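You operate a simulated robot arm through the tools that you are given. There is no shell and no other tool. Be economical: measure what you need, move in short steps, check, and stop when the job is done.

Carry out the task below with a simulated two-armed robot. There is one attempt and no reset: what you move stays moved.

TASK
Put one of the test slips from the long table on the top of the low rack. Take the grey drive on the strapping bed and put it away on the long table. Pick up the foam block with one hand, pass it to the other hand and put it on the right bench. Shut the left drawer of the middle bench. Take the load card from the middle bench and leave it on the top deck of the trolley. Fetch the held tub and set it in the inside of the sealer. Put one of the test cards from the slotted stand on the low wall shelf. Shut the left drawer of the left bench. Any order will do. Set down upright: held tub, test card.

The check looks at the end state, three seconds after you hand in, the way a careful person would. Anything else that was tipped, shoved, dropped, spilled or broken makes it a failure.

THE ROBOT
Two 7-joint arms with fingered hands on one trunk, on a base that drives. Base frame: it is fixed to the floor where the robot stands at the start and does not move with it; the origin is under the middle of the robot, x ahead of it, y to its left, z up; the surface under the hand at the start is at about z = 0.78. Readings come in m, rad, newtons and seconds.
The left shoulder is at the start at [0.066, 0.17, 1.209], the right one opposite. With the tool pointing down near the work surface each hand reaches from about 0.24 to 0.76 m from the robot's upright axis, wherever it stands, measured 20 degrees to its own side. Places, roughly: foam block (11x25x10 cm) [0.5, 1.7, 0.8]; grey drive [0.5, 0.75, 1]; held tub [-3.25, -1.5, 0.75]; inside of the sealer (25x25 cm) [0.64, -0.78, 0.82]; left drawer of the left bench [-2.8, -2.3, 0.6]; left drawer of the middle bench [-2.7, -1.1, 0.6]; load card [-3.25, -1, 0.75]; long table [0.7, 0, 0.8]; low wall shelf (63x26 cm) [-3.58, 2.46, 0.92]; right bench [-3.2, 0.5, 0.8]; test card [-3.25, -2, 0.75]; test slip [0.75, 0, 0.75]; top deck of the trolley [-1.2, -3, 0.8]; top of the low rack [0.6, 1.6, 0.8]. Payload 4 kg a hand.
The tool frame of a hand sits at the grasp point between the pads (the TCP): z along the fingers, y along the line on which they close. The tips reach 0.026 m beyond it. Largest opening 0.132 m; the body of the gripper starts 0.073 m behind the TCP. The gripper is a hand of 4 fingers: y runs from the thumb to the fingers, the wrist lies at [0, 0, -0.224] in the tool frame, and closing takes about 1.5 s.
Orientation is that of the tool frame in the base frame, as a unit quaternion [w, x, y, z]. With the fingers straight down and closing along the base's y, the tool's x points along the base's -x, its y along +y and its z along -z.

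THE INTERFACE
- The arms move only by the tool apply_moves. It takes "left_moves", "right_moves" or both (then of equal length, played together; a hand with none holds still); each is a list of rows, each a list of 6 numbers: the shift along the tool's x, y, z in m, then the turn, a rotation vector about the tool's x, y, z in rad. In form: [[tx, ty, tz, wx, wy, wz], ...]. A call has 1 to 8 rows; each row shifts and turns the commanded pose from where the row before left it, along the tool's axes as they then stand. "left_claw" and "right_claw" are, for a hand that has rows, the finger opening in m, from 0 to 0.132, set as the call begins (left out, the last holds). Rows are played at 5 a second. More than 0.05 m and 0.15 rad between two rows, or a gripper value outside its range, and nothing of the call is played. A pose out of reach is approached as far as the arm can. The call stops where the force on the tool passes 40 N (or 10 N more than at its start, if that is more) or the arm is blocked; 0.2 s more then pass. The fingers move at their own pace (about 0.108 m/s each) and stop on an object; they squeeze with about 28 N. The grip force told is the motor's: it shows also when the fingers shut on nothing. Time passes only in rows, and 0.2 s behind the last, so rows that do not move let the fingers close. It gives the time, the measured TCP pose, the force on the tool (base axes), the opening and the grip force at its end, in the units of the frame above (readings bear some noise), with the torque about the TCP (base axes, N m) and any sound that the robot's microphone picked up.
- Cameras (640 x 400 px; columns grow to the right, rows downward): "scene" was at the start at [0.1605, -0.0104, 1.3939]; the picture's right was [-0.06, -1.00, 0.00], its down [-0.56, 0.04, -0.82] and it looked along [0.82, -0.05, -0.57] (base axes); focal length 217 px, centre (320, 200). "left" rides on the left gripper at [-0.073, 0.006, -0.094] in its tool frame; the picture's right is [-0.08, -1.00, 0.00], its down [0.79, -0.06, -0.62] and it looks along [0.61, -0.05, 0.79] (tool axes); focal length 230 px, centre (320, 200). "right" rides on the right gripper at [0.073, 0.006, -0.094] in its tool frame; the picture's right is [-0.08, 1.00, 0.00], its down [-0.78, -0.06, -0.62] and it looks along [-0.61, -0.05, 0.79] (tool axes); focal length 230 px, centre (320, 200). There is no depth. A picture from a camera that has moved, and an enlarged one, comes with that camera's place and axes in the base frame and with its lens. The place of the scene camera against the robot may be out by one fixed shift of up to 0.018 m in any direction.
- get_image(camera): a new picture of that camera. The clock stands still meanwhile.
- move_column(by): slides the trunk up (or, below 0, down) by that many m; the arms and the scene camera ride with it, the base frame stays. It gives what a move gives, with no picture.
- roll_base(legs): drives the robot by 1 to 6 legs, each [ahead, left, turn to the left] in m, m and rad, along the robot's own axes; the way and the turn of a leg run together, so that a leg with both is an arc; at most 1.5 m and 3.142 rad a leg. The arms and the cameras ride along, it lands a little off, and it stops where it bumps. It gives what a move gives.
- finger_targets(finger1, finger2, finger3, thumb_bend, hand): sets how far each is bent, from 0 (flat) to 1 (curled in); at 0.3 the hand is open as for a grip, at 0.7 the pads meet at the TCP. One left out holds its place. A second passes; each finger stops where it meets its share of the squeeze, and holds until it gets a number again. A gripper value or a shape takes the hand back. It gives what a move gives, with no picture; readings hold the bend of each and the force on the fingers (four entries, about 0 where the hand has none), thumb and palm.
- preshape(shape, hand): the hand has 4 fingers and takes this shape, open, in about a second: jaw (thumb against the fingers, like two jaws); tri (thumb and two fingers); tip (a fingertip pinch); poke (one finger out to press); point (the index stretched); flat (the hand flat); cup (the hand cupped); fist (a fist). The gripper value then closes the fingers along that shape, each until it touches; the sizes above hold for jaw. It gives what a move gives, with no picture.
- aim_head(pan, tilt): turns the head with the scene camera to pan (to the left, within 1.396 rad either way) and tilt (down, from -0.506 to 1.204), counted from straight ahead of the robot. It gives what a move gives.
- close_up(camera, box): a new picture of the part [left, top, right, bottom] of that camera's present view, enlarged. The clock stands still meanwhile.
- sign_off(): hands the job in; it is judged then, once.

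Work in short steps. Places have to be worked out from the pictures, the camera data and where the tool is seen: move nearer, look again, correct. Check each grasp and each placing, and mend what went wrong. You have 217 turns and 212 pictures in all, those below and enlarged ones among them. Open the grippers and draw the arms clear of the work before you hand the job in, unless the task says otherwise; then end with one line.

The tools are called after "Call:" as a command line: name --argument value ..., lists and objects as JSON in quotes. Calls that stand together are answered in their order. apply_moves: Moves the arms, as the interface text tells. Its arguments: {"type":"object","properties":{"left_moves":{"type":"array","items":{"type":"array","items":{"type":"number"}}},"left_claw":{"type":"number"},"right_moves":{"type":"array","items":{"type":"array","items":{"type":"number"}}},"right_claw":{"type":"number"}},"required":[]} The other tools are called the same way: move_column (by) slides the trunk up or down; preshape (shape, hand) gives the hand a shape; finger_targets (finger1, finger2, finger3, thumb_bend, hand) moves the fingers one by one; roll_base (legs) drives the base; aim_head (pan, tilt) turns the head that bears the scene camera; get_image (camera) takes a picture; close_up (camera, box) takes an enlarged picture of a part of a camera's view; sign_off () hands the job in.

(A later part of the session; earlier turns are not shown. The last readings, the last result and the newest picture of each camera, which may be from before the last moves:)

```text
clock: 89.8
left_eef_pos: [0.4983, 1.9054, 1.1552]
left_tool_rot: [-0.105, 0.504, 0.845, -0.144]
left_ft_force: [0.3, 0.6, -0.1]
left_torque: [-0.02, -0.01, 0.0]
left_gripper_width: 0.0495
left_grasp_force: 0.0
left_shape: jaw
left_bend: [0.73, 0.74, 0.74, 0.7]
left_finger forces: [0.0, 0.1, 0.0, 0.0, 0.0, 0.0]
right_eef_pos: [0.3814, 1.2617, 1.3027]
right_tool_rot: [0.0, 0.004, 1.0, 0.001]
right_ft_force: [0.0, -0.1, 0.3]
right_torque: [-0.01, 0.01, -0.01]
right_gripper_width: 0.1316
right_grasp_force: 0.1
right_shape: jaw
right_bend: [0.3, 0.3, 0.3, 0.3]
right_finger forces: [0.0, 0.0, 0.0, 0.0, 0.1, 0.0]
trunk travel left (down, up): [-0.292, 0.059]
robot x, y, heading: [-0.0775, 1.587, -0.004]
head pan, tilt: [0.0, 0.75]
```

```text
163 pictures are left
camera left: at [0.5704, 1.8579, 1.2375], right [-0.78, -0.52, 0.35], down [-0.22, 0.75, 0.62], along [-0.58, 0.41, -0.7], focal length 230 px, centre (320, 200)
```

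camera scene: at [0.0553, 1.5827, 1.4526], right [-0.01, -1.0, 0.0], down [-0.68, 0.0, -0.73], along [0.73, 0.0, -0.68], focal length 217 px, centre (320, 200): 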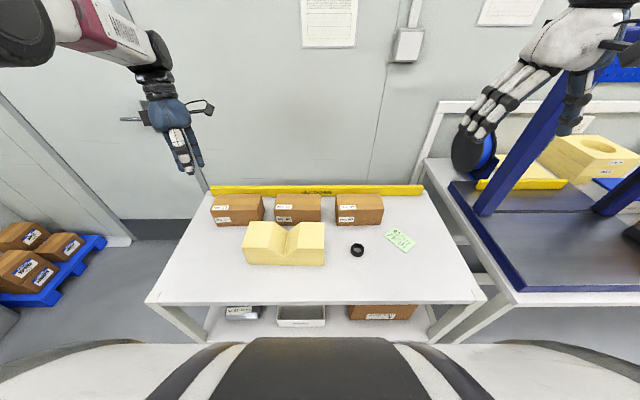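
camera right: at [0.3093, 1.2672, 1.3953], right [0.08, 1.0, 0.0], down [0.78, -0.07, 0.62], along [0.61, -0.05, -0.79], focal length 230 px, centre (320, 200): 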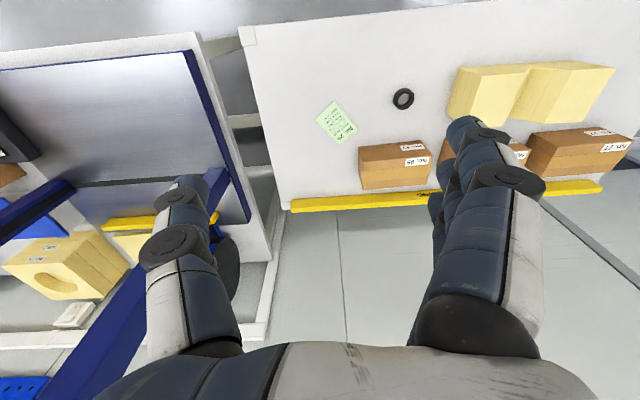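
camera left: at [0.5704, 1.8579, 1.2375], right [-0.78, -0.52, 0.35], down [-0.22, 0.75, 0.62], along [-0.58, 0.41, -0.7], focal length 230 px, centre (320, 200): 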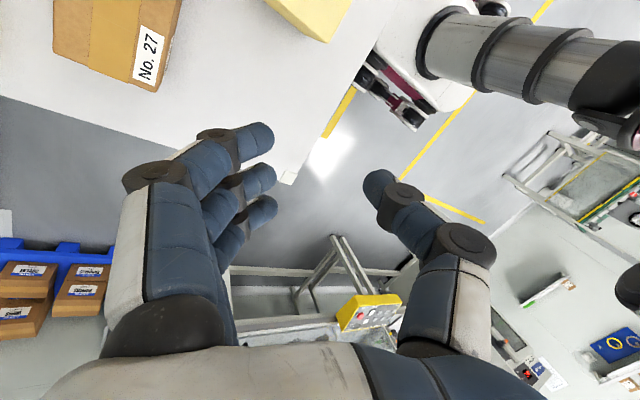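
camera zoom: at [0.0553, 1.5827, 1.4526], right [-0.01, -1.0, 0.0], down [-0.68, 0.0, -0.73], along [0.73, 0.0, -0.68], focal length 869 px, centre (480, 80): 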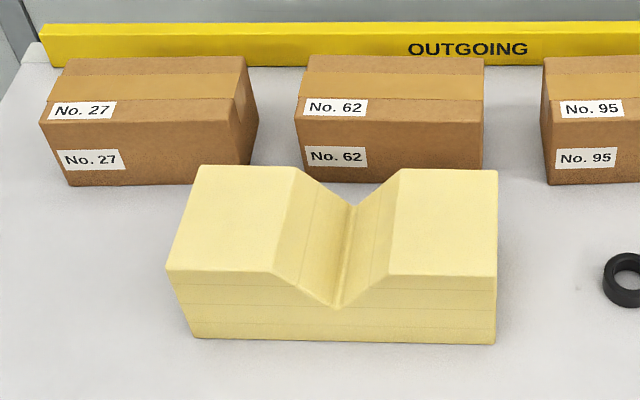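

Foam aligned with y: y≈1.57–1.82, x≈0.42–0.53, top z≈0.90. I level the left hand, turn it to close along x, open wide, and go over the left lobe.

Call:
apply_moves --left_moves '[[0, 0, 0, -0.15, 0, 0], [0, 0, 0, -0.15, 0, 0], [0, 0, 0, 0, 0, 0.135], [0, 0, 0, 0, 0, 0.135], [0, 0, 0, 0, 0, 0.135], [0, 0, 0, 0, 0, 0.135], [-0.045, -0.01, 0, 0, 0, 0], [-0.045, -0.01, 0, 0, 0, 0]]' --left_claw 0.132

Call:
apply_moves --left_moves '[[-0.04, -0.01, 0, 0, 0, 0], [0, 0, 0, 0, 0, 0], [0, 0, 0, 0, 0, 0]]'

Call:
get_image --camera "left"

Call:
get_image --camera "scene"

```text
clock: 91.6
left_eef_pos: [0.476, 1.8156, 1.1596]
left_tool_rot: [-0.023, 0.723, 0.69, -0.023]
left_ft_force: [-0.5, 1.1, 0.4]
left_torque: [0.01, -0.01, -0.02]
left_gripper_width: 0.1317
left_grasp_force: 0.0
left_shape: jaw
left_bend: [0.3, 0.3, 0.3, 0.3]
left_finger forces: [0.0, 0.0, 0.0, 0.1, 0.0, 0.0]
right_eef_pos: [0.382, 1.2607, 1.3022]
right_tool_rot: [0.0, 0.003, 1.0, 0.0]
right_ft_force: [-0.5, 0.8, 0.1]
right_torque: [-0.01, 0.04, -0.03]
right_gripper_width: 0.132
right_grasp_force: 0.1
right_shape: jaw
right_bend: [0.3, 0.3, 0.3, 0.3]
right_finger forces: [0.0, 0.1, 0.0, 0.1, 0.0, 0.0]
trunk travel left (down, up): [-0.292, 0.059]
robot x, y, heading: [-0.0767, 1.5873, -0.008]
head pan, tilt: [0.0, 0.75]
```

```text
clock: 92.4
left_eef_pos: [0.464, 1.7763, 1.1602]
left_tool_rot: [-0.023, 0.723, 0.69, -0.023]
left_ft_force: [-0.5, 0.8, 0.0]
left_torque: [0.04, 0.02, -0.01]
left_gripper_width: 0.1317
left_grasp_force: 0.1
left_shape: jaw
left_bend: [0.3, 0.3, 0.3, 0.3]
left_finger forces: [0.0, 0.0, 0.0, 0.0, 0.1, 0.1]
right_eef_pos: [0.381, 1.2606, 1.3022]
right_tool_rot: [0.0, 0.004, 1.0, 0.0]
right_ft_force: [-1.0, -0.6, 0.7]
right_torque: [0.02, 0.03, 0.0]
right_gripper_width: 0.132
right_grasp_force: 0.1
right_shape: jaw
right_bend: [0.3, 0.3, 0.3, 0.3]
right_finger forces: [0.0, 0.1, 0.1, 0.0, 0.1, 0.0]
trunk travel left (down, up): [-0.292, 0.059]
robot x, y, heading: [-0.078, 1.5879, -0.012]
head pan, tilt: [0.0, 0.75]
```

```text
162 pictures are left
camera left: at [0.4737, 1.7039, 1.2523], right [-1.0, -0.03, 0.06], down [0.02, 0.79, 0.62], along [-0.07, 0.62, -0.78], focal length 230 px, centre (320, 200)
```

left: 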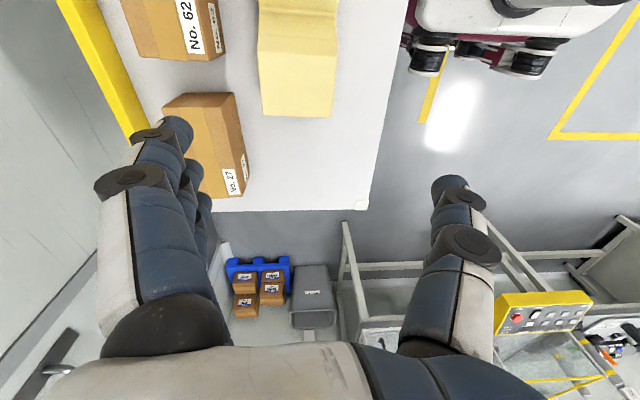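

```text
161 pictures are left
camera scene: at [0.055, 1.5817, 1.4526], right [-0.01, -1.0, 0.0], down [-0.68, 0.01, -0.73], along [0.73, 0.0, -0.68], focal length 217 px, centre (320, 200)
```

scene: 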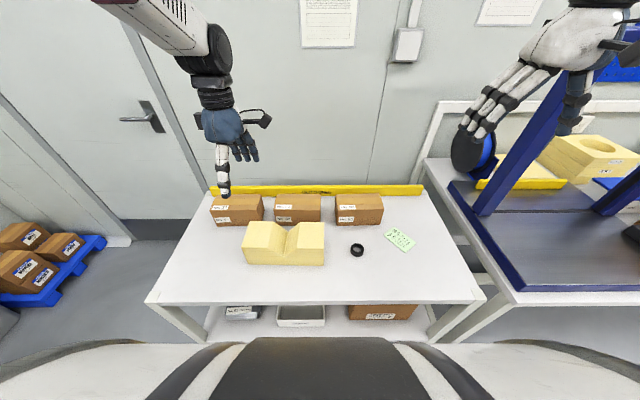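

Foam spans x 0.43–0.534, left end y≈1.82. I level the small tilt, centre on x=0.482 and descend to just above.

Call:
apply_moves --left_moves '[[0, 0.009, 0, -0.065, 0, -0.047], [-0.004, 0.009, 0, 0, 0, 0], [0, 0, 0.04, 0, 0, 0], [0, 0, 0.04, 0, 0, 0], [0, 0, 0.04, 0, 0, 0], [0, 0, 0.04, 0, 0, 0], [0, 0, 0.025, 0, 0, 0], [0, 0, 0, 0, 0, 0]]'

Call:
get_image --camera "left"

Call:
close_up --camera "scene" --box '[180, 130, 360, 280]'

```text
clock: 94.2
left_eef_pos: [0.4822, 1.7722, 0.9724]
left_tool_rot: [0.0, 0.707, 0.707, -0.001]
left_ft_force: [0.5, -1.0, 0.1]
left_torque: [-0.02, 0.03, 0.03]
left_gripper_width: 0.1318
left_grasp_force: 0.0
left_shape: jaw
left_bend: [0.3, 0.3, 0.3, 0.3]
left_finger forces: [0.0, 0.0, 0.0, 0.0, 0.0, 0.0]
right_eef_pos: [0.3823, 1.2625, 1.3027]
right_tool_rot: [0.0, 0.003, 1.0, 0.0]
right_ft_force: [0.1, 0.7, 0.5]
right_torque: [0.04, -0.03, -0.01]
right_gripper_width: 0.1319
right_grasp_force: 0.0
right_shape: jaw
right_bend: [0.3, 0.3, 0.3, 0.3]
right_finger forces: [0.0, 0.1, 0.1, 0.1, 0.1, 0.0]
trunk travel left (down, up): [-0.292, 0.059]
robot x, y, heading: [-0.0805, 1.5911, -0.008]
head pan, tilt: [0.0, 0.75]
```

```text
160 pictures are left
camera left: at [0.4899, 1.7008, 1.0657], right [-1.0, -0.08, 0.0], down [-0.06, 0.79, 0.62], along [-0.05, 0.61, -0.79], focal length 230 px, centre (320, 200)
```

left: 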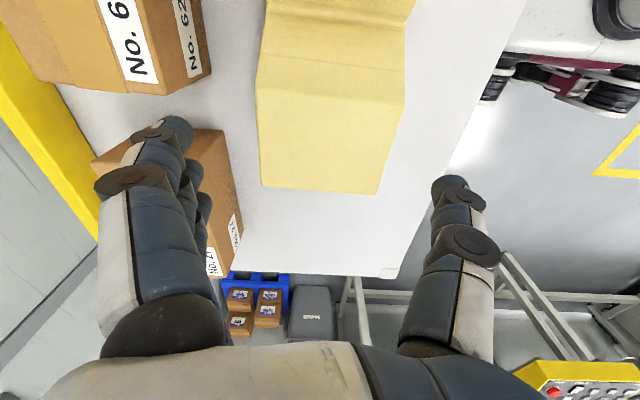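

```text
2.67 times, centred on (270, 205) of scene
camera zoom: at [0.055, 1.5825, 1.4526], right [-0.01, -1.0, 0.0], down [-0.68, 0.01, -0.73], along [0.73, -0.01, -0.68], focal length 580 px, centre (453, 187)
```

zoom: 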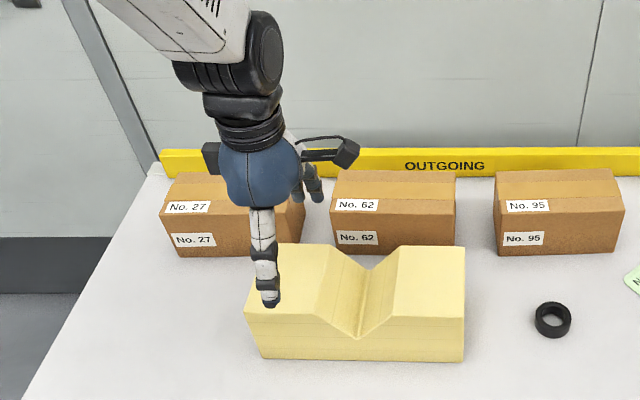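

Centred. I lower onto the foam's left lobe and close.

Call:
apply_moves --left_moves '[[0, -0.003, 0.03, 0, 0, 0], [0, 0, 0.03, 0, 0, 0], [0, 0, 0.03, 0, 0, 0], [0, 0, 0.03, 0, 0, 0], [0, 0, 0, 0, 0, 0]]'

Call:
apply_moves --left_moves '[[0, 0, 0, 0, 0, 0], [0, 0, 0, 0, 0, 0], [0, 0, 0, 0, 0, 0], [0, 0, 0, 0, 0, 0], [0, 0, 0, 0, 0, 0], [0, 0, 0, 0, 0, 0], [0, 0, 0, 0, 0, 0]]' --left_claw 0.0

Call:
get_image --camera "left"

```text
clock: 95.2
left_eef_pos: [0.481, 1.771, 0.8676]
left_tool_rot: [0.002, 0.707, 0.708, 0.002]
left_ft_force: [-11.4, 0.3, 27.1]
left_torque: [0.01, 0.85, -0.11]
left_gripper_width: 0.1312
left_grasp_force: 0.0
left_shape: jaw
left_bend: [0.3, 0.3, 0.3, 0.3]
left_finger forces: [0.5, 1.1, 2.0, 0.1, 25.7, 0.0]
right_eef_pos: [0.3797, 1.2602, 1.3034]
right_tool_rot: [0.001, 0.004, 1.0, -0.001]
right_ft_force: [0.3, 0.5, -0.3]
right_torque: [-0.01, 0.01, 0.02]
right_gripper_width: 0.1318
right_grasp_force: 0.0
right_shape: jaw
right_bend: [0.3, 0.3, 0.3, 0.3]
right_finger forces: [0.0, 0.0, 0.0, 0.1, 0.0, 0.0]
trunk travel left (down, up): [-0.292, 0.059]
robot x, y, heading: [-0.0781, 1.5895, -0.007]
head pan, tilt: [0.0, 0.75]
stopped in row 4 (left hand): the force on the tool passed its limit at 54 N (the readings are from after the stop); the commanded pose is now the measured one
```

```text
clock: 96.8
left_eef_pos: [0.4804, 1.7721, 0.8666]
left_tool_rot: [0.003, 0.707, 0.707, 0.002]
left_ft_force: [-6.3, 1.4, 28.1]
left_torque: [0.02, 0.21, -0.01]
left_gripper_width: 0.1057
left_grasp_force: 28.1
left_shape: jaw
left_bend: [0.68, 0.58, 0.58, 0.54]
left_finger forces: [13.3, 7.7, 8.8, 0.0, 44.5, 0.0]
right_eef_pos: [0.3804, 1.2609, 1.3034]
right_tool_rot: [0.002, 0.003, 1.0, 0.001]
right_ft_force: [-0.3, 0.9, -0.3]
right_torque: [0.02, 0.03, 0.03]
right_gripper_width: 0.1318
right_grasp_force: 0.1
right_shape: jaw
right_bend: [0.3, 0.3, 0.3, 0.3]
right_finger forces: [0.0, 0.1, 0.0, 0.1, 0.1, 0.1]
trunk travel left (down, up): [-0.292, 0.059]
robot x, y, heading: [-0.0772, 1.59, -0.004]
head pan, tilt: [0.0, 0.75]
```

```text
158 pictures are left
camera left: at [0.4875, 1.7003, 0.9602], right [-1.0, -0.08, -0.01], down [-0.07, 0.79, 0.62], along [-0.04, 0.61, -0.79], focal length 230 px, centre (320, 200)
```

left: 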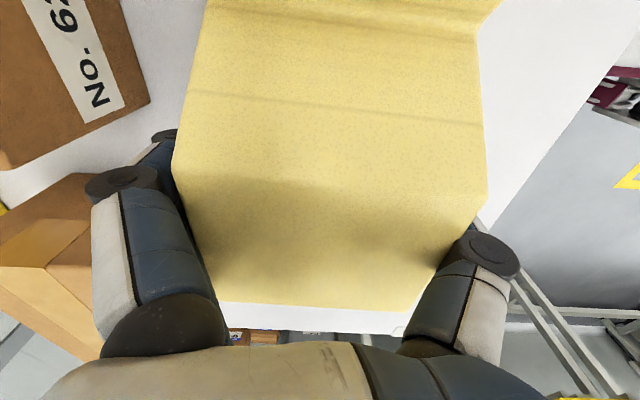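

Gripped at 106 mm. I lift and check.

Call:
apply_moves --left_moves '[[0, 0, -0.01, 0, 0, 0], [0, 0, -0.02, 0, 0, 0], [0, 0, -0.04, 0, 0, 0], [0, 0, -0.04, 0, 0, 0], [0, 0, -0.04, 0, 0, 0], [0, 0, -0.04, 0, 0, 0], [0, 0, -0.04, 0, 0, 0], [0, 0, 0, 0, 0, 0]]'

Call:
get_image --camera "scene"

```text
clock: 98.6
left_eef_pos: [0.4819, 1.7741, 1.0948]
left_tool_rot: [0.001, 0.707, 0.707, 0.001]
left_ft_force: [0.0, 0.3, -0.2]
left_torque: [0.07, -0.01, -0.01]
left_gripper_width: 0.1058
left_grasp_force: 28.3
left_shape: jaw
left_bend: [0.68, 0.58, 0.58, 0.54]
left_finger forces: [14.6, 7.8, 9.0, 0.0, 34.3, 0.0]
right_eef_pos: [0.3827, 1.2608, 1.3025]
right_tool_rot: [0.0, 0.004, 1.0, 0.0]
right_ft_force: [-0.3, -0.1, 0.6]
right_torque: [0.0, -0.01, 0.02]
right_gripper_width: 0.132
right_grasp_force: 0.1
right_shape: jaw
right_bend: [0.3, 0.3, 0.3, 0.3]
right_finger forces: [0.0, 0.1, 0.0, 0.0, 0.0, 0.0]
trunk travel left (down, up): [-0.292, 0.059]
robot x, y, heading: [-0.0787, 1.5913, -0.003]
head pan, tilt: [0.0, 0.75]
```

```text
157 pictures are left
camera scene: at [0.056, 1.5827, 1.4524], right [-0.01, -1.0, 0.0], down [-0.68, 0.0, -0.73], along [0.73, -0.01, -0.68], focal length 217 px, centre (320, 200)
```

scene: 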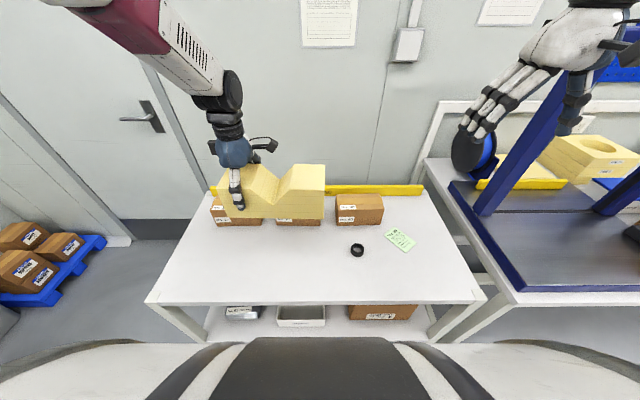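

The foam is held well. Now the right hand: turn it so its camera faces outward, and move above the right lobe.

Call:
apply_moves --right_moves '[[0, 0, 0, 0, 0, -0.15], [0, 0, 0, 0, 0, -0.15], [0, 0, 0, 0, 0, -0.15], [0, 0, 0, 0, 0, -0.15], [0, 0, 0, 0, 0, -0.15], [0, 0, 0, 0, 0, -0.15], [0, 0, 0, 0, 0, -0.15], [0, 0, 0, 0, 0, -0.15]]'

Call:
apply_moves --right_moves '[[0, 0, 0, 0, 0, -0.126], [0, 0, 0, 0, 0, -0.126], [0, 0, 0, 0, 0, -0.126], [-0.046, -0.015, 0, 0, 0, 0], [-0.046, -0.015, 0, 0, 0, 0], [-0.046, -0.015, 0, 0, 0, 0], [-0.046, -0.015, 0, 0, 0, 0], [-0.046, -0.015, 0, 0, 0, 0]]'

Call:
get_image --camera "scene"

Call:
get_image --camera "right"

```text
clock: 100.4
left_eef_pos: [0.4805, 1.7741, 1.095]
left_tool_rot: [0.002, 0.707, 0.707, 0.001]
left_ft_force: [0.1, -0.6, -1.0]
left_torque: [0.04, -0.02, -0.02]
left_gripper_width: 0.1057
left_grasp_force: 28.2
left_shape: jaw
left_bend: [0.68, 0.58, 0.58, 0.54]
left_finger forces: [14.6, 7.7, 9.0, 0.0, 34.4, 0.1]
right_eef_pos: [0.3823, 1.2609, 1.302]
right_tool_rot: [0.0, -0.563, 0.827, 0.0]
right_ft_force: [-0.3, 0.5, 0.2]
right_torque: [0.0, -0.02, 0.0]
right_gripper_width: 0.1321
right_grasp_force: 0.1
right_shape: jaw
right_bend: [0.3, 0.3, 0.3, 0.3]
right_finger forces: [0.1, 0.0, 0.0, 0.0, 0.1, 0.1]
trunk travel left (down, up): [-0.292, 0.059]
robot x, y, heading: [-0.0783, 1.5871, -0.01]
head pan, tilt: [0.0, 0.75]
```

```text
clock: 102.2
left_eef_pos: [0.481, 1.7763, 1.0945]
left_tool_rot: [0.001, 0.707, 0.707, 0.0]
left_ft_force: [0.4, -0.7, -1.1]
left_torque: [0.01, 0.02, -0.04]
left_gripper_width: 0.1057
left_grasp_force: 28.2
left_shape: jaw
left_bend: [0.68, 0.58, 0.58, 0.54]
left_finger forces: [14.7, 7.7, 9.0, 0.0, 34.3, 0.0]
right_eef_pos: [0.457, 1.4949, 1.3026]
right_tool_rot: [0.0, -0.706, 0.708, 0.0]
right_ft_force: [0.4, 0.5, 0.6]
right_torque: [-0.02, 0.02, 0.03]
right_gripper_width: 0.1317
right_grasp_force: 0.0
right_shape: jaw
right_bend: [0.3, 0.3, 0.3, 0.3]
right_finger forces: [0.0, 0.0, 0.0, 0.0, 0.0, 0.0]
trunk travel left (down, up): [-0.292, 0.059]
robot x, y, heading: [-0.0819, 1.5856, -0.004]
head pan, tilt: [0.0, 0.75]
```

```text
156 pictures are left
camera scene: at [0.0562, 1.5844, 1.4524], right [-0.01, -1.0, 0.0], down [-0.68, 0.0, -0.73], along [0.73, -0.01, -0.68], focal length 217 px, centre (320, 200)
```

scene: 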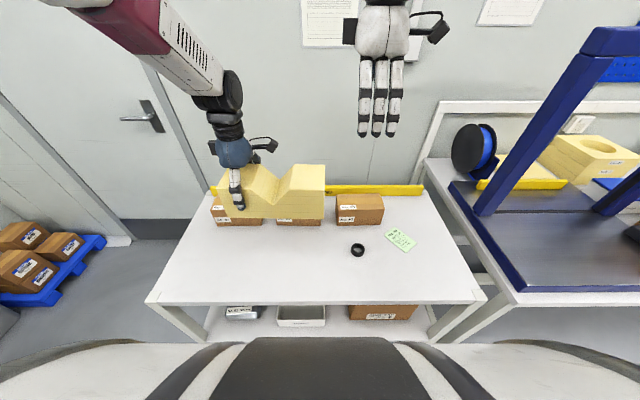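

```text
155 pictures are left
camera right: at [0.4513, 1.4211, 1.3957], right [-1.0, 0.08, 0.0], down [0.06, 0.79, 0.62], along [0.05, 0.61, -0.79], focal length 230 px, centre (320, 200)
```

right: 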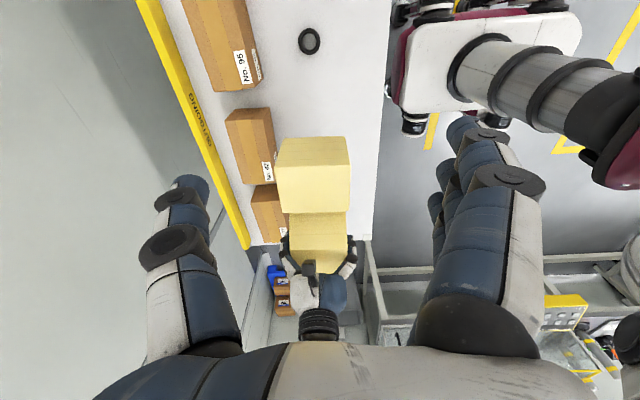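

Right lobe centre ≈(0.480, 1.607). I go over it and down to just above.

Call:
apply_moves --right_moves '[[-0.037, -0.008, 0, 0, 0, 0], [-0.037, -0.008, 0, 0, 0, 0], [-0.037, -0.007, 0, 0, 0, 0], [0, 0, 0.04, 0, 0, 0], [0, 0, 0.04, 0, 0, 0], [0, 0, 0.04, 0, 0, 0], [0, 0, 0, 0, 0, 0]]'

Call:
get_image --camera "right"

Call:
close_up --camera "scene" --box '[180, 80, 380, 240]'

```text
clock: 103.8
left_eef_pos: [0.481, 1.7754, 1.0967]
left_tool_rot: [0.003, 0.707, 0.707, 0.002]
left_ft_force: [0.5, -0.6, 0.2]
left_torque: [0.03, 0.0, -0.02]
left_gripper_width: 0.1058
left_grasp_force: 27.9
left_shape: jaw
left_bend: [0.68, 0.58, 0.58, 0.54]
left_finger forces: [14.6, 7.9, 9.1, 0.0, 34.4, 0.1]
right_eef_pos: [0.4783, 1.6025, 1.1796]
right_tool_rot: [0.0, -0.707, 0.708, 0.0]
right_ft_force: [0.0, -0.5, -0.3]
right_torque: [0.01, -0.02, 0.02]
right_gripper_width: 0.1322
right_grasp_force: 0.0
right_shape: jaw
right_bend: [0.3, 0.3, 0.3, 0.3]
right_finger forces: [0.1, 0.0, 0.0, 0.1, 0.0, 0.0]
trunk travel left (down, up): [-0.292, 0.059]
robot x, y, heading: [-0.0769, 1.5894, -0.009]
head pan, tilt: [0.0, 0.75]
```

```text
154 pictures are left
camera right: at [0.4736, 1.5283, 1.2734], right [-1.0, 0.08, 0.0], down [0.06, 0.79, 0.62], along [0.05, 0.61, -0.79], focal length 230 px, centre (320, 200)
```

right: 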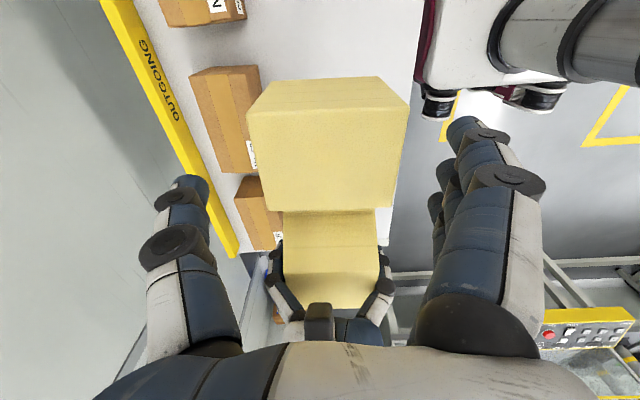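

```text
2.50 times, centred on (280, 160) of scene
camera zoom: at [0.0551, 1.5828, 1.4526], right [-0.01, -1.0, 0.0], down [-0.68, 0.0, -0.73], along [0.73, -0.01, -0.68], focal length 543 px, centre (420, 300)
```

zoom: 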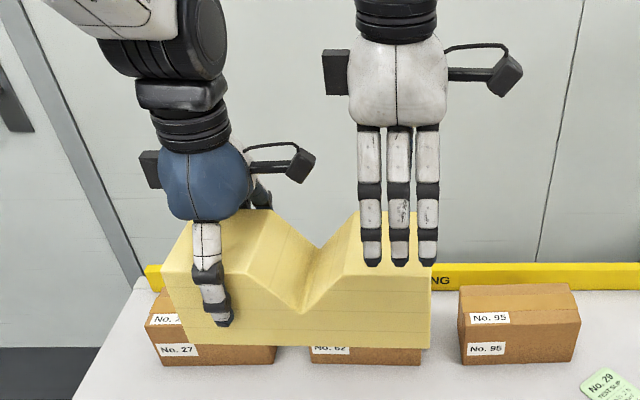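

Aligned. I shift slightly outward and lower over the right lobe, then close the right hand.

Call:
apply_moves --right_moves '[[0.008, 0, 0, 0, 0, 0], [0, 0, 0.03, 0, 0, 0], [0, 0, 0.03, 0, 0, 0], [0, 0, 0.015, 0, 0, 0], [0, 0, 0, 0, 0, 0]]'

Call:
close_up --camera "scene" --box '[180, 80, 380, 240]'

Call:
apply_moves --right_moves '[[0, 0, 0, 0, 0, 0], [0, 0, 0, 0, 0, 0], [0, 0, 0, 0, 0, 0], [0, 0, 0, 0, 0, 0], [0, 0, 0, 0, 0, 0], [0, 0, 0, 0, 0, 0], [0, 0, 0, 0, 0, 0]]' --right_claw 0.0

```text
clock: 105.0
left_eef_pos: [0.4804, 1.7744, 1.0947]
left_tool_rot: [0.001, 0.707, 0.708, 0.002]
left_ft_force: [1.4, 0.7, -4.2]
left_torque: [0.72, -0.17, 0.29]
left_gripper_width: 0.1059
left_grasp_force: 27.9
left_shape: jaw
left_bend: [0.67, 0.58, 0.58, 0.54]
left_finger forces: [15.2, 8.6, 9.9, 0.0, 32.8, 0.0]
right_eef_pos: [0.4803, 1.5946, 1.106]
right_tool_rot: [0.0, -0.707, 0.707, 0.001]
right_ft_force: [-1.8, -1.3, 3.9]
right_torque: [0.04, 0.18, 0.04]
right_gripper_width: 0.132
right_grasp_force: 0.1
right_shape: jaw
right_bend: [0.3, 0.29, 0.3, 0.3]
right_finger forces: [0.1, 1.7, 1.3, 0.1, 0.1, 0.0]
trunk travel left (down, up): [-0.292, 0.059]
robot x, y, heading: [-0.077, 1.5915, -0.003]
head pan, tilt: [0.0, 0.75]
```

```text
2.50 times, centred on (280, 160) of scene
camera zoom: at [0.0553, 1.5826, 1.4525], right [-0.01, -1.0, 0.0], down [-0.68, 0.0, -0.73], along [0.73, -0.01, -0.68], focal length 543 px, centre (420, 300)
```

zoom: 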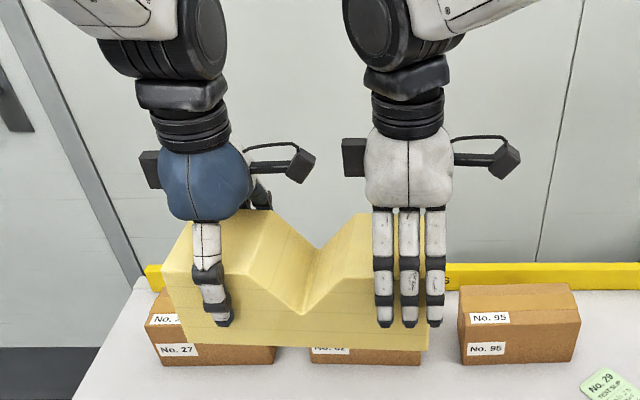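

```text
clock: 106.6
left_eef_pos: [0.4812, 1.7742, 1.095]
left_tool_rot: [0.002, 0.706, 0.708, 0.002]
left_ft_force: [5.4, 2.6, -3.7]
left_torque: [0.61, 0.33, 0.49]
left_gripper_width: 0.1057
left_grasp_force: 28.0
left_shape: jaw
left_bend: [0.67, 0.58, 0.58, 0.54]
left_finger forces: [15.0, 8.8, 10.0, 0.0, 31.1, 0.0]
right_eef_pos: [0.48, 1.5938, 1.1053]
right_tool_rot: [0.0, 0.707, -0.707, 0.0]
right_ft_force: [-5.8, -3.7, 3.3]
right_torque: [0.03, -0.26, 0.48]
right_gripper_width: 0.103
right_grasp_force: 28.4
right_shape: jaw
right_bend: [0.56, 0.44, 0.44, 0.66]
right_finger forces: [9.6, 13.3, 12.9, 0.0, 29.1, 0.0]
trunk travel left (down, up): [-0.292, 0.059]
robot x, y, heading: [-0.0771, 1.5851, -0.005]
head pan, tilt: [0.0, 0.75]
```

Both hold it (right 103 mm, 28 N). I open the left hand and lift it away.

Call:
apply_moves --left_moves '[[0, 0, 0, 0, 0, 0], [0, 0, 0, 0, 0, 0], [0, 0, 0, 0, 0, 0], [0, 0, 0, 0, 0, 0], [0, 0, -0.03, 0, 0, 0], [0, 0, -0.04, 0, 0, 0], [0.01, 0, -0.04, 0, 0, 0], [0.04, 0, -0.02, 0, 0, 0]]' --left_claw 0.132

Call:
get_image --camera "scene"

```text
clock: 108.4
left_eef_pos: [0.4805, 1.8251, 1.2255]
left_tool_rot: [0.002, 0.707, 0.707, 0.002]
left_ft_force: [-0.3, 0.4, 0.4]
left_torque: [-0.04, 0.0, 0.0]
left_gripper_width: 0.1319
left_grasp_force: 0.1
left_shape: jaw
left_bend: [0.3, 0.3, 0.3, 0.3]
left_finger forces: [0.0, 0.1, 0.1, 0.0, 0.1, 0.1]
right_eef_pos: [0.4798, 1.5953, 1.1065]
right_tool_rot: [0.001, 0.707, -0.707, 0.001]
right_ft_force: [-0.2, -0.3, -1.2]
right_torque: [-0.06, 0.0, 0.0]
right_gripper_width: 0.1027
right_grasp_force: 28.0
right_shape: jaw
right_bend: [0.57, 0.44, 0.45, 0.66]
right_finger forces: [9.8, 11.7, 11.2, 0.0, 31.2, 0.1]
trunk travel left (down, up): [-0.292, 0.059]
robot x, y, heading: [-0.0816, 1.5883, -0.005]
head pan, tilt: [0.0, 0.75]
```

```text
151 pictures are left
camera scene: at [0.0554, 1.5845, 1.4525], right [-0.01, -1.0, 0.0], down [-0.68, 0.0, -0.73], along [0.73, -0.01, -0.68], focal length 217 px, centre (320, 200)
```

scene: 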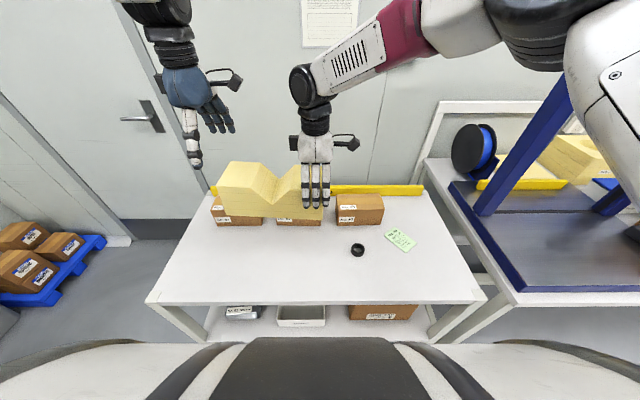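

Handover done; the right hand holds the foam. I back away, turn round and look at the benches.

Call:
roll_base --legs '[[-0.5, 0, 0], [0, 0, 1.571]]'

Call:
aim_head --pan 0.6 --tilt 0.35

Call:
get_image --camera "scene"

Call:
aim_head --pan 1.35 --tilt 0.35

Call:
get_image --camera "scene"

```text
clock: 115.2
left_eef_pos: [-0.827, 2.146, 1.225]
left_tool_rot: [0.0, -0.011, 1.0, 0.001]
left_ft_force: [0.2, 0.7, 0.5]
left_torque: [0.0, -0.01, 0.02]
left_gripper_width: 0.132
left_grasp_force: 0.1
left_shape: jaw
left_bend: [0.3, 0.3, 0.3, 0.3]
left_finger forces: [0.1, 0.1, 0.0, 0.1, 0.0, 0.0]
right_eef_pos: [-0.5981, 2.1514, 1.1062]
right_tool_rot: [0.001, 1.0, 0.011, 0.0]
right_ft_force: [0.1, 0.0, -1.1]
right_torque: [-0.01, -0.08, 0.0]
right_gripper_width: 0.1025
right_grasp_force: 27.9
right_shape: jaw
right_bend: [0.57, 0.44, 0.45, 0.66]
right_finger forces: [9.3, 11.0, 10.2, 0.0, 29.6, 0.0]
trunk travel left (down, up): [-0.292, 0.059]
robot x, y, heading: [-0.5815, 1.5923, 1.585]
head pan, tilt: [0.0, 0.75]
```

```text
clock: 116.2
left_eef_pos: [-0.827, 2.1447, 1.2247]
left_tool_rot: [0.0, -0.012, 1.0, 0.002]
left_ft_force: [0.6, 0.1, -0.5]
left_torque: [0.0, 0.01, -0.04]
left_gripper_width: 0.1319
left_grasp_force: 0.0
left_shape: jaw
left_bend: [0.3, 0.3, 0.3, 0.3]
left_finger forces: [0.0, 0.1, 0.1, 0.0, 0.0, 0.0]
right_eef_pos: [-0.5979, 2.1499, 1.1064]
right_tool_rot: [0.001, 1.0, 0.011, 0.0]
right_ft_force: [0.0, -0.1, -1.5]
right_torque: [0.02, -0.03, -0.01]
right_gripper_width: 0.1026
right_grasp_force: 27.9
right_shape: jaw
right_bend: [0.57, 0.44, 0.45, 0.66]
right_finger forces: [9.3, 11.1, 10.2, 0.0, 29.6, 0.1]
trunk travel left (down, up): [-0.292, 0.059]
robot x, y, heading: [-0.5802, 1.594, 1.585]
head pan, tilt: [0.6, 0.351]
```

```text
150 pictures are left
camera scene: at [-0.6251, 1.7051, 1.4881], right [0.82, 0.58, 0.0], down [0.2, -0.28, -0.94], along [-0.54, 0.77, -0.34], focal length 217 px, centre (320, 200)
```

scene: 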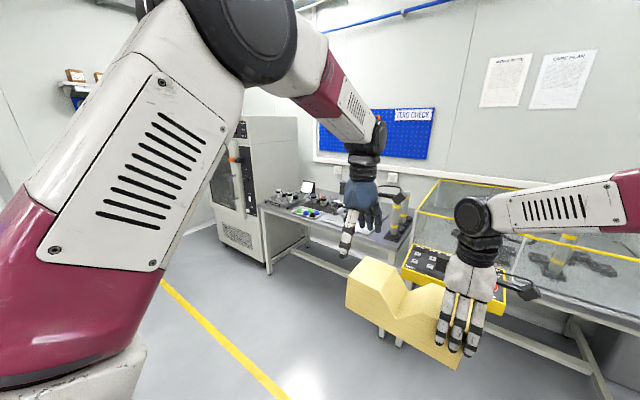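

```text
clock: 117.3
left_eef_pos: [-0.8263, 2.1459, 1.2256]
left_tool_rot: [0.0, -0.011, 1.0, 0.002]
left_ft_force: [0.5, 0.3, 0.3]
left_torque: [0.02, 0.03, 0.02]
left_gripper_width: 0.1318
left_grasp_force: 0.1
left_shape: jaw
left_bend: [0.3, 0.3, 0.3, 0.3]
left_finger forces: [0.0, 0.0, 0.0, 0.0, 0.0, 0.1]
right_eef_pos: [-0.599, 2.15, 1.1066]
right_tool_rot: [0.0, 1.0, 0.011, 0.0]
right_ft_force: [-0.1, -1.0, -0.2]
right_torque: [0.02, -0.08, -0.01]
right_gripper_width: 0.1027
right_grasp_force: 28.1
right_shape: jaw
right_bend: [0.57, 0.44, 0.45, 0.66]
right_finger forces: [9.3, 11.0, 10.3, 0.1, 29.6, 0.0]
trunk travel left (down, up): [-0.292, 0.059]
robot x, y, heading: [-0.5821, 1.5937, 1.587]
head pan, tilt: [1.349, 0.351]
```

```text
149 pictures are left
camera scene: at [-0.6625, 1.6482, 1.4882], right [0.21, 0.98, 0.0], down [0.34, -0.07, -0.94], along [-0.92, 0.19, -0.34], focal length 217 px, centre (320, 200)
```

scene: 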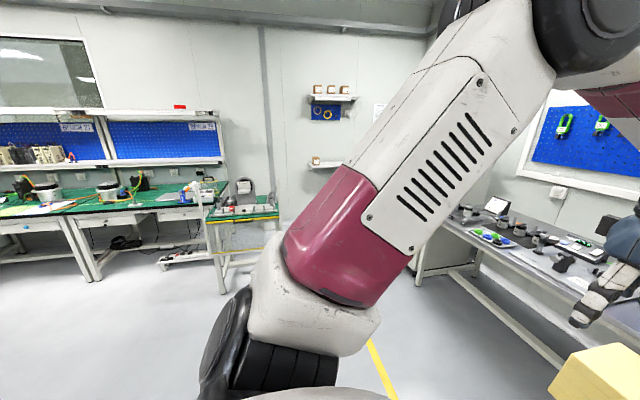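

I finish the turn to face the benches and look.

Call:
roll_base --legs '[[0, 0, 1.556]]'

Call:
aim_head --pan 0.25 --tilt 0.25

Call:
get_image --camera "scene"

Call:
close_up --camera "scene" --box '[300, 120, 560, 320]'

```text
clock: 121.5
left_eef_pos: [-1.1447, 1.3698, 1.2256]
left_tool_rot: [-0.002, -0.699, 0.715, 0.002]
left_ft_force: [-0.1, 0.2, 0.5]
left_torque: [0.02, 0.0, 0.0]
left_gripper_width: 0.1322
left_grasp_force: 0.1
left_shape: jaw
left_bend: [0.3, 0.3, 0.3, 0.3]
left_finger forces: [0.0, 0.1, 0.0, 0.0, 0.1, 0.0]
right_eef_pos: [-1.1382, 1.5978, 1.1057]
right_tool_rot: [-0.001, 0.715, 0.699, 0.0]
right_ft_force: [0.0, -1.0, -1.3]
right_torque: [0.09, 0.03, -0.01]
right_gripper_width: 0.1024
right_grasp_force: 27.8
right_shape: jaw
right_bend: [0.58, 0.44, 0.45, 0.66]
right_finger forces: [8.8, 10.7, 9.7, 0.0, 28.8, 0.0]
trunk travel left (down, up): [-0.292, 0.059]
robot x, y, heading: [-0.5799, 1.5945, 3.11]
head pan, tilt: [1.349, 0.351]
```

```text
clock: 122.8
left_eef_pos: [-1.1439, 1.3699, 1.224]
left_tool_rot: [-0.003, -0.7, 0.714, 0.002]
left_ft_force: [0.0, 0.4, -0.6]
left_torque: [0.02, 0.01, -0.03]
left_gripper_width: 0.1321
left_grasp_force: 0.2
left_shape: jaw
left_bend: [0.3, 0.3, 0.3, 0.3]
left_finger forces: [0.0, 0.0, 0.0, 0.0, 0.0, 0.0]
right_eef_pos: [-1.1387, 1.597, 1.1063]
right_tool_rot: [0.0, 0.714, 0.7, 0.0]
right_ft_force: [-0.7, -0.3, -0.8]
right_torque: [0.1, 0.0, 0.01]
right_gripper_width: 0.1026
right_grasp_force: 28.0
right_shape: jaw
right_bend: [0.58, 0.44, 0.45, 0.66]
right_finger forces: [8.8, 10.6, 9.8, 0.0, 28.8, 0.0]
trunk travel left (down, up): [-0.292, 0.059]
robot x, y, heading: [-0.5787, 1.5929, 3.112]
head pan, tilt: [0.25, 0.25]
```

```text
148 pictures are left
camera scene: at [-0.704, 1.5673, 1.4976], right [-0.22, 0.98, 0.0], down [0.24, 0.05, -0.97], along [-0.95, -0.21, -0.25], focal length 217 px, centre (320, 200)
```

scene: 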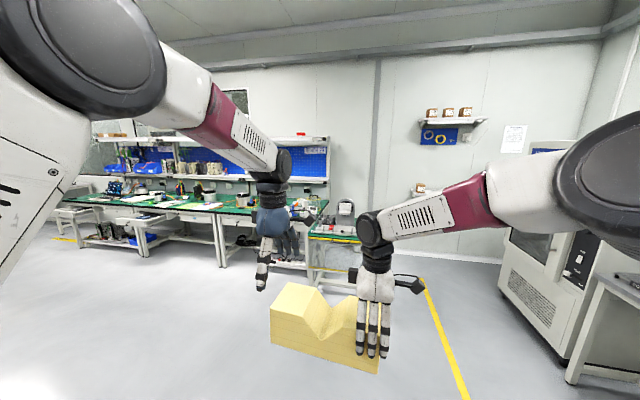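

```text
2.00 times, centred on (430, 220) of scene
camera zoom: at [-0.704, 1.5673, 1.4976], right [-0.22, 0.98, 0.0], down [0.24, 0.05, -0.97], along [-0.95, -0.21, -0.25], focal length 435 px, centre (100, 160)
```

zoom: 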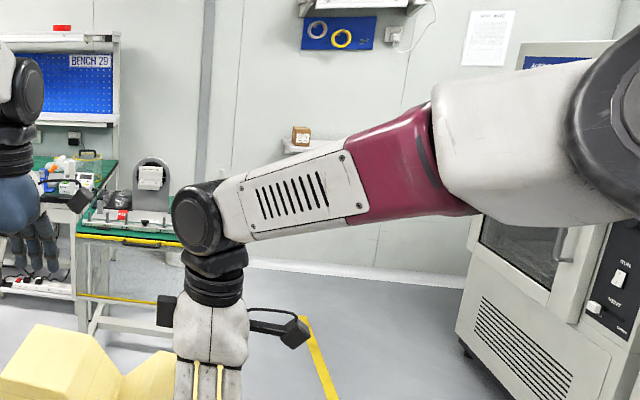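

I drive left and ahead toward the right bench, then look again.

Call:
roll_base --legs '[[0, 1.1, 0.03], [1.2, 0, 0]]'

Call:
aim_head --pan 0.0 --tilt 0.45

Call:
get_image --camera "scene"

Call:
aim_head --pan 0.9 --tilt 0.45

Call:
get_image --camera "scene"

```text
clock: 138.3
left_eef_pos: [-2.359, 0.3076, 1.2249]
left_tool_rot: [-0.002, -0.697, 0.717, 0.002]
left_ft_force: [0.4, 0.6, -0.2]
left_torque: [0.01, 0.0, -0.01]
left_gripper_width: 0.1321
left_grasp_force: 0.1
left_shape: jaw
left_bend: [0.3, 0.3, 0.3, 0.3]
left_finger forces: [0.1, 0.0, 0.0, 0.1, 0.1, 0.0]
right_eef_pos: [-2.3521, 0.5362, 1.1069]
right_tool_rot: [0.0, 0.717, 0.697, 0.0]
right_ft_force: [-0.9, -0.3, -1.2]
right_torque: [0.08, 0.01, 0.0]
right_gripper_width: 0.1025
right_grasp_force: 27.3
right_shape: jaw
right_bend: [0.58, 0.45, 0.45, 0.66]
right_finger forces: [8.8, 10.6, 9.7, 0.1, 28.9, 0.1]
trunk travel left (down, up): [-0.292, 0.059]
robot x, y, heading: [-1.7953, 0.5274, 3.103]
head pan, tilt: [0.25, 0.25]
```

```text
clock: 139.1
left_eef_pos: [-2.3597, 0.3077, 1.2246]
left_tool_rot: [-0.002, -0.697, 0.717, 0.002]
left_ft_force: [0.7, -0.4, 1.4]
left_torque: [0.0, 0.02, -0.01]
left_gripper_width: 0.1319
left_grasp_force: 0.1
left_shape: jaw
left_bend: [0.3, 0.3, 0.3, 0.3]
left_finger forces: [0.0, 0.0, 0.0, 0.0, 0.0, 0.0]
right_eef_pos: [-2.3525, 0.5367, 1.106]
right_tool_rot: [0.0, 0.718, 0.696, 0.0]
right_ft_force: [0.3, -0.1, -1.6]
right_torque: [0.08, 0.01, -0.02]
right_gripper_width: 0.1023
right_grasp_force: 27.9
right_shape: jaw
right_bend: [0.58, 0.45, 0.45, 0.66]
right_finger forces: [8.8, 10.6, 9.8, 0.0, 28.8, 0.0]
trunk travel left (down, up): [-0.292, 0.059]
robot x, y, heading: [-1.7932, 0.5282, 3.105]
head pan, tilt: [0.0, 0.45]
```

```text
146 pictures are left
camera scene: at [-1.9182, 0.5267, 1.479], right [0.03, 1.0, 0.0], down [0.43, -0.01, -0.9], along [-0.9, 0.03, -0.43], focal length 217 px, centre (320, 200)
```

scene: 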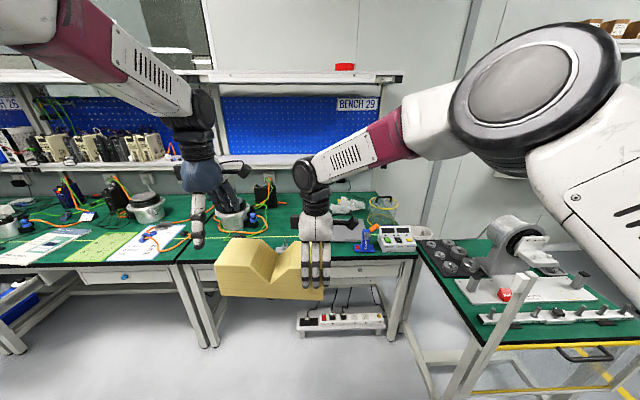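

```text
clock: 140.3
left_eef_pos: [-2.3588, 0.309, 1.2259]
left_tool_rot: [-0.002, -0.697, 0.717, 0.002]
left_ft_force: [-0.2, -0.4, -0.4]
left_torque: [0.0, -0.01, -0.03]
left_gripper_width: 0.1319
left_grasp_force: 0.0
left_shape: jaw
left_bend: [0.3, 0.3, 0.3, 0.3]
left_finger forces: [0.0, 0.0, 0.0, 0.0, 0.0, 0.0]
right_eef_pos: [-2.3523, 0.5361, 1.1058]
right_tool_rot: [-0.001, 0.717, 0.697, -0.001]
right_ft_force: [0.6, -0.4, -0.8]
right_torque: [0.08, 0.01, -0.04]
right_gripper_width: 0.1024
right_grasp_force: 27.8
right_shape: jaw
right_bend: [0.58, 0.45, 0.45, 0.66]
right_finger forces: [8.9, 10.5, 9.8, 0.1, 28.7, 0.0]
trunk travel left (down, up): [-0.292, 0.059]
robot x, y, heading: [-1.7925, 0.5243, 3.105]
head pan, tilt: [0.901, 0.45]
```

```text
145 pictures are left
camera scene: at [-1.8862, 0.4537, 1.479], right [-0.76, 0.65, 0.0], down [0.28, 0.33, -0.9], along [-0.58, -0.69, -0.44], focal length 217 px, centre (320, 200)
```

scene: 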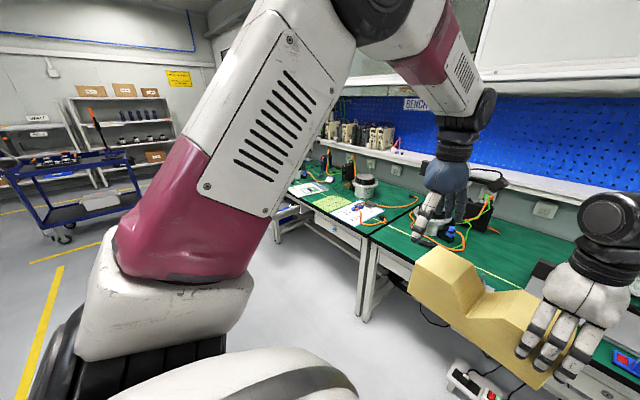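

The right bench ("Bench 29") spans y≈-0.1…1.0 with front edge x≈-2.74. I raise slightly, move nearer and look down at its top.

Call:
move_column --by 0.055

Call:
roll_base --legs '[[0.4, 0, 0.035]]'

Call:
aim_head --pan 0.0 --tilt 0.65

Call:
get_image --camera "scene"

Call:
get_image --camera "left"

```text
clock: 141.2
left_eef_pos: [-2.359, 0.3074, 1.2811]
left_tool_rot: [-0.001, -0.697, 0.717, 0.001]
left_ft_force: [-0.5, 0.2, -0.1]
left_torque: [0.0, 0.01, -0.02]
left_gripper_width: 0.1321
left_grasp_force: 0.1
left_shape: jaw
left_bend: [0.3, 0.3, 0.3, 0.3]
left_finger forces: [0.0, 0.0, 0.0, 0.0, 0.0, 0.0]
right_eef_pos: [-2.3532, 0.5358, 1.1615]
right_tool_rot: [0.0, 0.717, 0.697, -0.001]
right_ft_force: [-1.2, 0.4, -1.4]
right_torque: [0.08, -0.02, 0.01]
right_gripper_width: 0.1024
right_grasp_force: 28.0
right_shape: jaw
right_bend: [0.58, 0.45, 0.45, 0.66]
right_finger forces: [8.9, 10.7, 9.9, 0.0, 28.8, 0.0]
trunk travel left (down, up): [-0.347, 0.004]
robot x, y, heading: [-1.7896, 0.5292, 3.11]
head pan, tilt: [0.901, 0.45]
```

```text
clock: 143.7
left_eef_pos: [-2.7487, 0.2904, 1.2799]
left_tool_rot: [0.002, 0.711, -0.703, -0.001]
left_ft_force: [-0.9, 0.1, 0.0]
left_torque: [0.02, -0.04, 0.03]
left_gripper_width: 0.1317
left_grasp_force: 0.1
left_shape: jaw
left_bend: [0.3, 0.3, 0.3, 0.3]
left_finger forces: [0.0, 0.0, 0.0, 0.0, 0.0, 0.1]
right_eef_pos: [-2.7532, 0.5206, 1.1619]
right_tool_rot: [0.0, 0.703, 0.711, 0.0]
right_ft_force: [-0.8, -0.5, -0.5]
right_torque: [0.1, -0.05, -0.01]
right_gripper_width: 0.1024
right_grasp_force: 28.2
right_shape: jaw
right_bend: [0.58, 0.45, 0.45, 0.66]
right_finger forces: [8.9, 10.6, 9.8, 0.0, 28.7, 0.1]
trunk travel left (down, up): [-0.347, 0.004]
robot x, y, heading: [-2.1922, 0.53, -3.136]
head pan, tilt: [0.901, 0.45]
```

```text
clock: 144.9
left_eef_pos: [-2.7489, 0.2906, 1.281]
left_tool_rot: [0.001, 0.712, -0.702, -0.001]
left_ft_force: [-0.1, -1.0, 0.0]
left_torque: [-0.02, 0.01, -0.01]
left_gripper_width: 0.1321
left_grasp_force: 0.1
left_shape: jaw
left_bend: [0.3, 0.3, 0.3, 0.3]
left_finger forces: [0.0, 0.0, 0.0, 0.0, 0.0, 0.0]
right_eef_pos: [-2.7521, 0.5179, 1.1615]
right_tool_rot: [0.0, 0.703, 0.712, 0.001]
right_ft_force: [0.0, -0.4, -0.4]
right_torque: [0.1, -0.01, 0.01]
right_gripper_width: 0.1024
right_grasp_force: 27.6
right_shape: jaw
right_bend: [0.58, 0.45, 0.45, 0.66]
right_finger forces: [8.9, 10.5, 9.9, 0.0, 28.7, 0.0]
trunk travel left (down, up): [-0.347, 0.004]
robot x, y, heading: [-2.1908, 0.5346, -3.134]
head pan, tilt: [0.0, 0.649]
```

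```text
144 pictures are left
camera scene: at [-2.3102, 0.5271, 1.5157], right [-0.01, 1.0, 0.0], down [0.6, 0.0, -0.8], along [-0.8, -0.01, -0.6], focal length 217 px, centre (320, 200)
```

scene: 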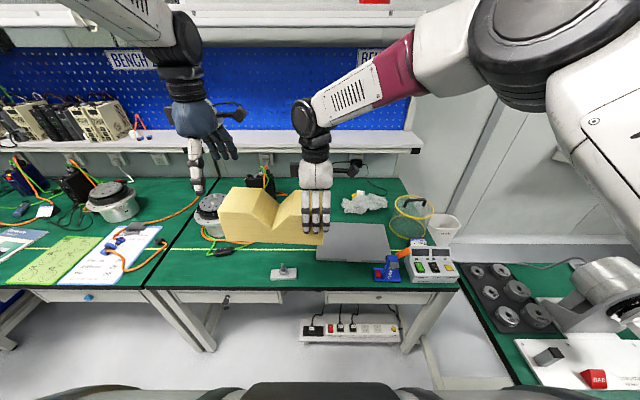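

```text
143 pictures are left
camera left: at [-2.7532, 0.3653, 1.3736], right [1.0, 0.09, 0.0], down [0.07, -0.78, 0.62], along [0.05, -0.61, -0.79], focal length 230 px, centre (320, 200)
```

left: 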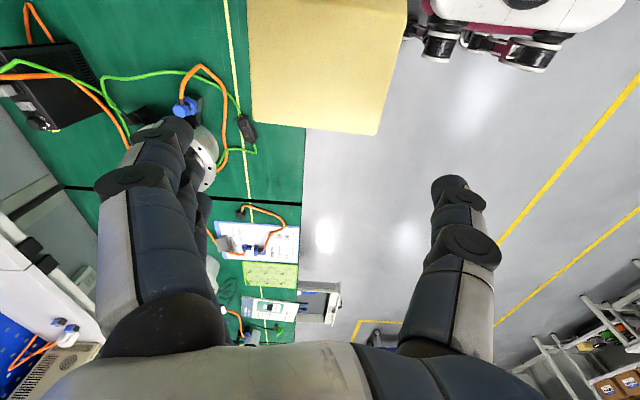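

Foam hides the middle of the bench. I swing it right a little to see the free surface.

Call:
apply_moves --right_moves '[[0.048, 0, 0, 0, 0, 0], [0.048, 0, 0, 0, 0, 0], [0.048, 0, 0, 0, 0, 0], [0.04, 0, 0, 0, 0, 0]]'

Call:
close_up --camera "scene" --box '[180, 160, 420, 310]'

```text
clock: 145.9
left_eef_pos: [-2.7485, 0.2928, 1.2809]
left_tool_rot: [0.002, 0.712, -0.702, -0.001]
left_ft_force: [-0.2, 0.1, -0.7]
left_torque: [0.02, -0.04, 0.0]
left_gripper_width: 0.1319
left_grasp_force: 0.1
left_shape: jaw
left_bend: [0.3, 0.3, 0.3, 0.3]
left_finger forces: [0.0, 0.1, 0.0, 0.1, 0.1, 0.0]
right_eef_pos: [-2.7531, 0.7034, 1.163]
right_tool_rot: [0.001, 0.703, 0.711, -0.001]
right_ft_force: [0.5, 0.0, -0.8]
right_torque: [0.06, -0.01, 0.0]
right_gripper_width: 0.1023
right_grasp_force: 27.9
right_shape: jaw
right_bend: [0.58, 0.45, 0.45, 0.66]
right_finger forces: [8.9, 10.6, 9.9, 0.0, 28.7, 0.0]
trunk travel left (down, up): [-0.347, 0.004]
robot x, y, heading: [-2.1921, 0.5331, -3.139]
head pan, tilt: [0.0, 0.649]
```

```text
2.67 times, centred on (300, 235) of scene
camera zoom: at [-2.31, 0.5285, 1.5157], right [-0.01, 1.0, 0.0], down [0.6, 0.0, -0.8], along [-0.8, 0.0, -0.6], focal length 580 px, centre (373, 107)
```

zoom: 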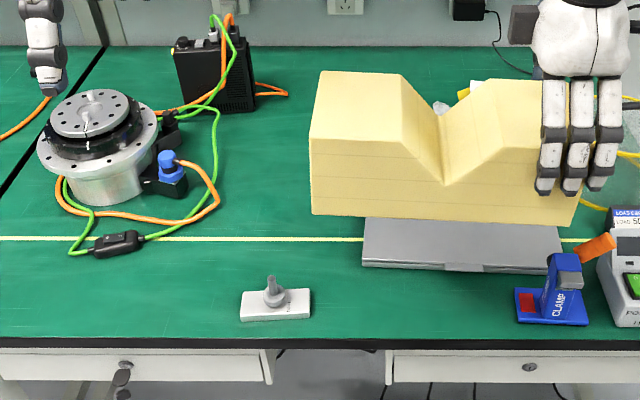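

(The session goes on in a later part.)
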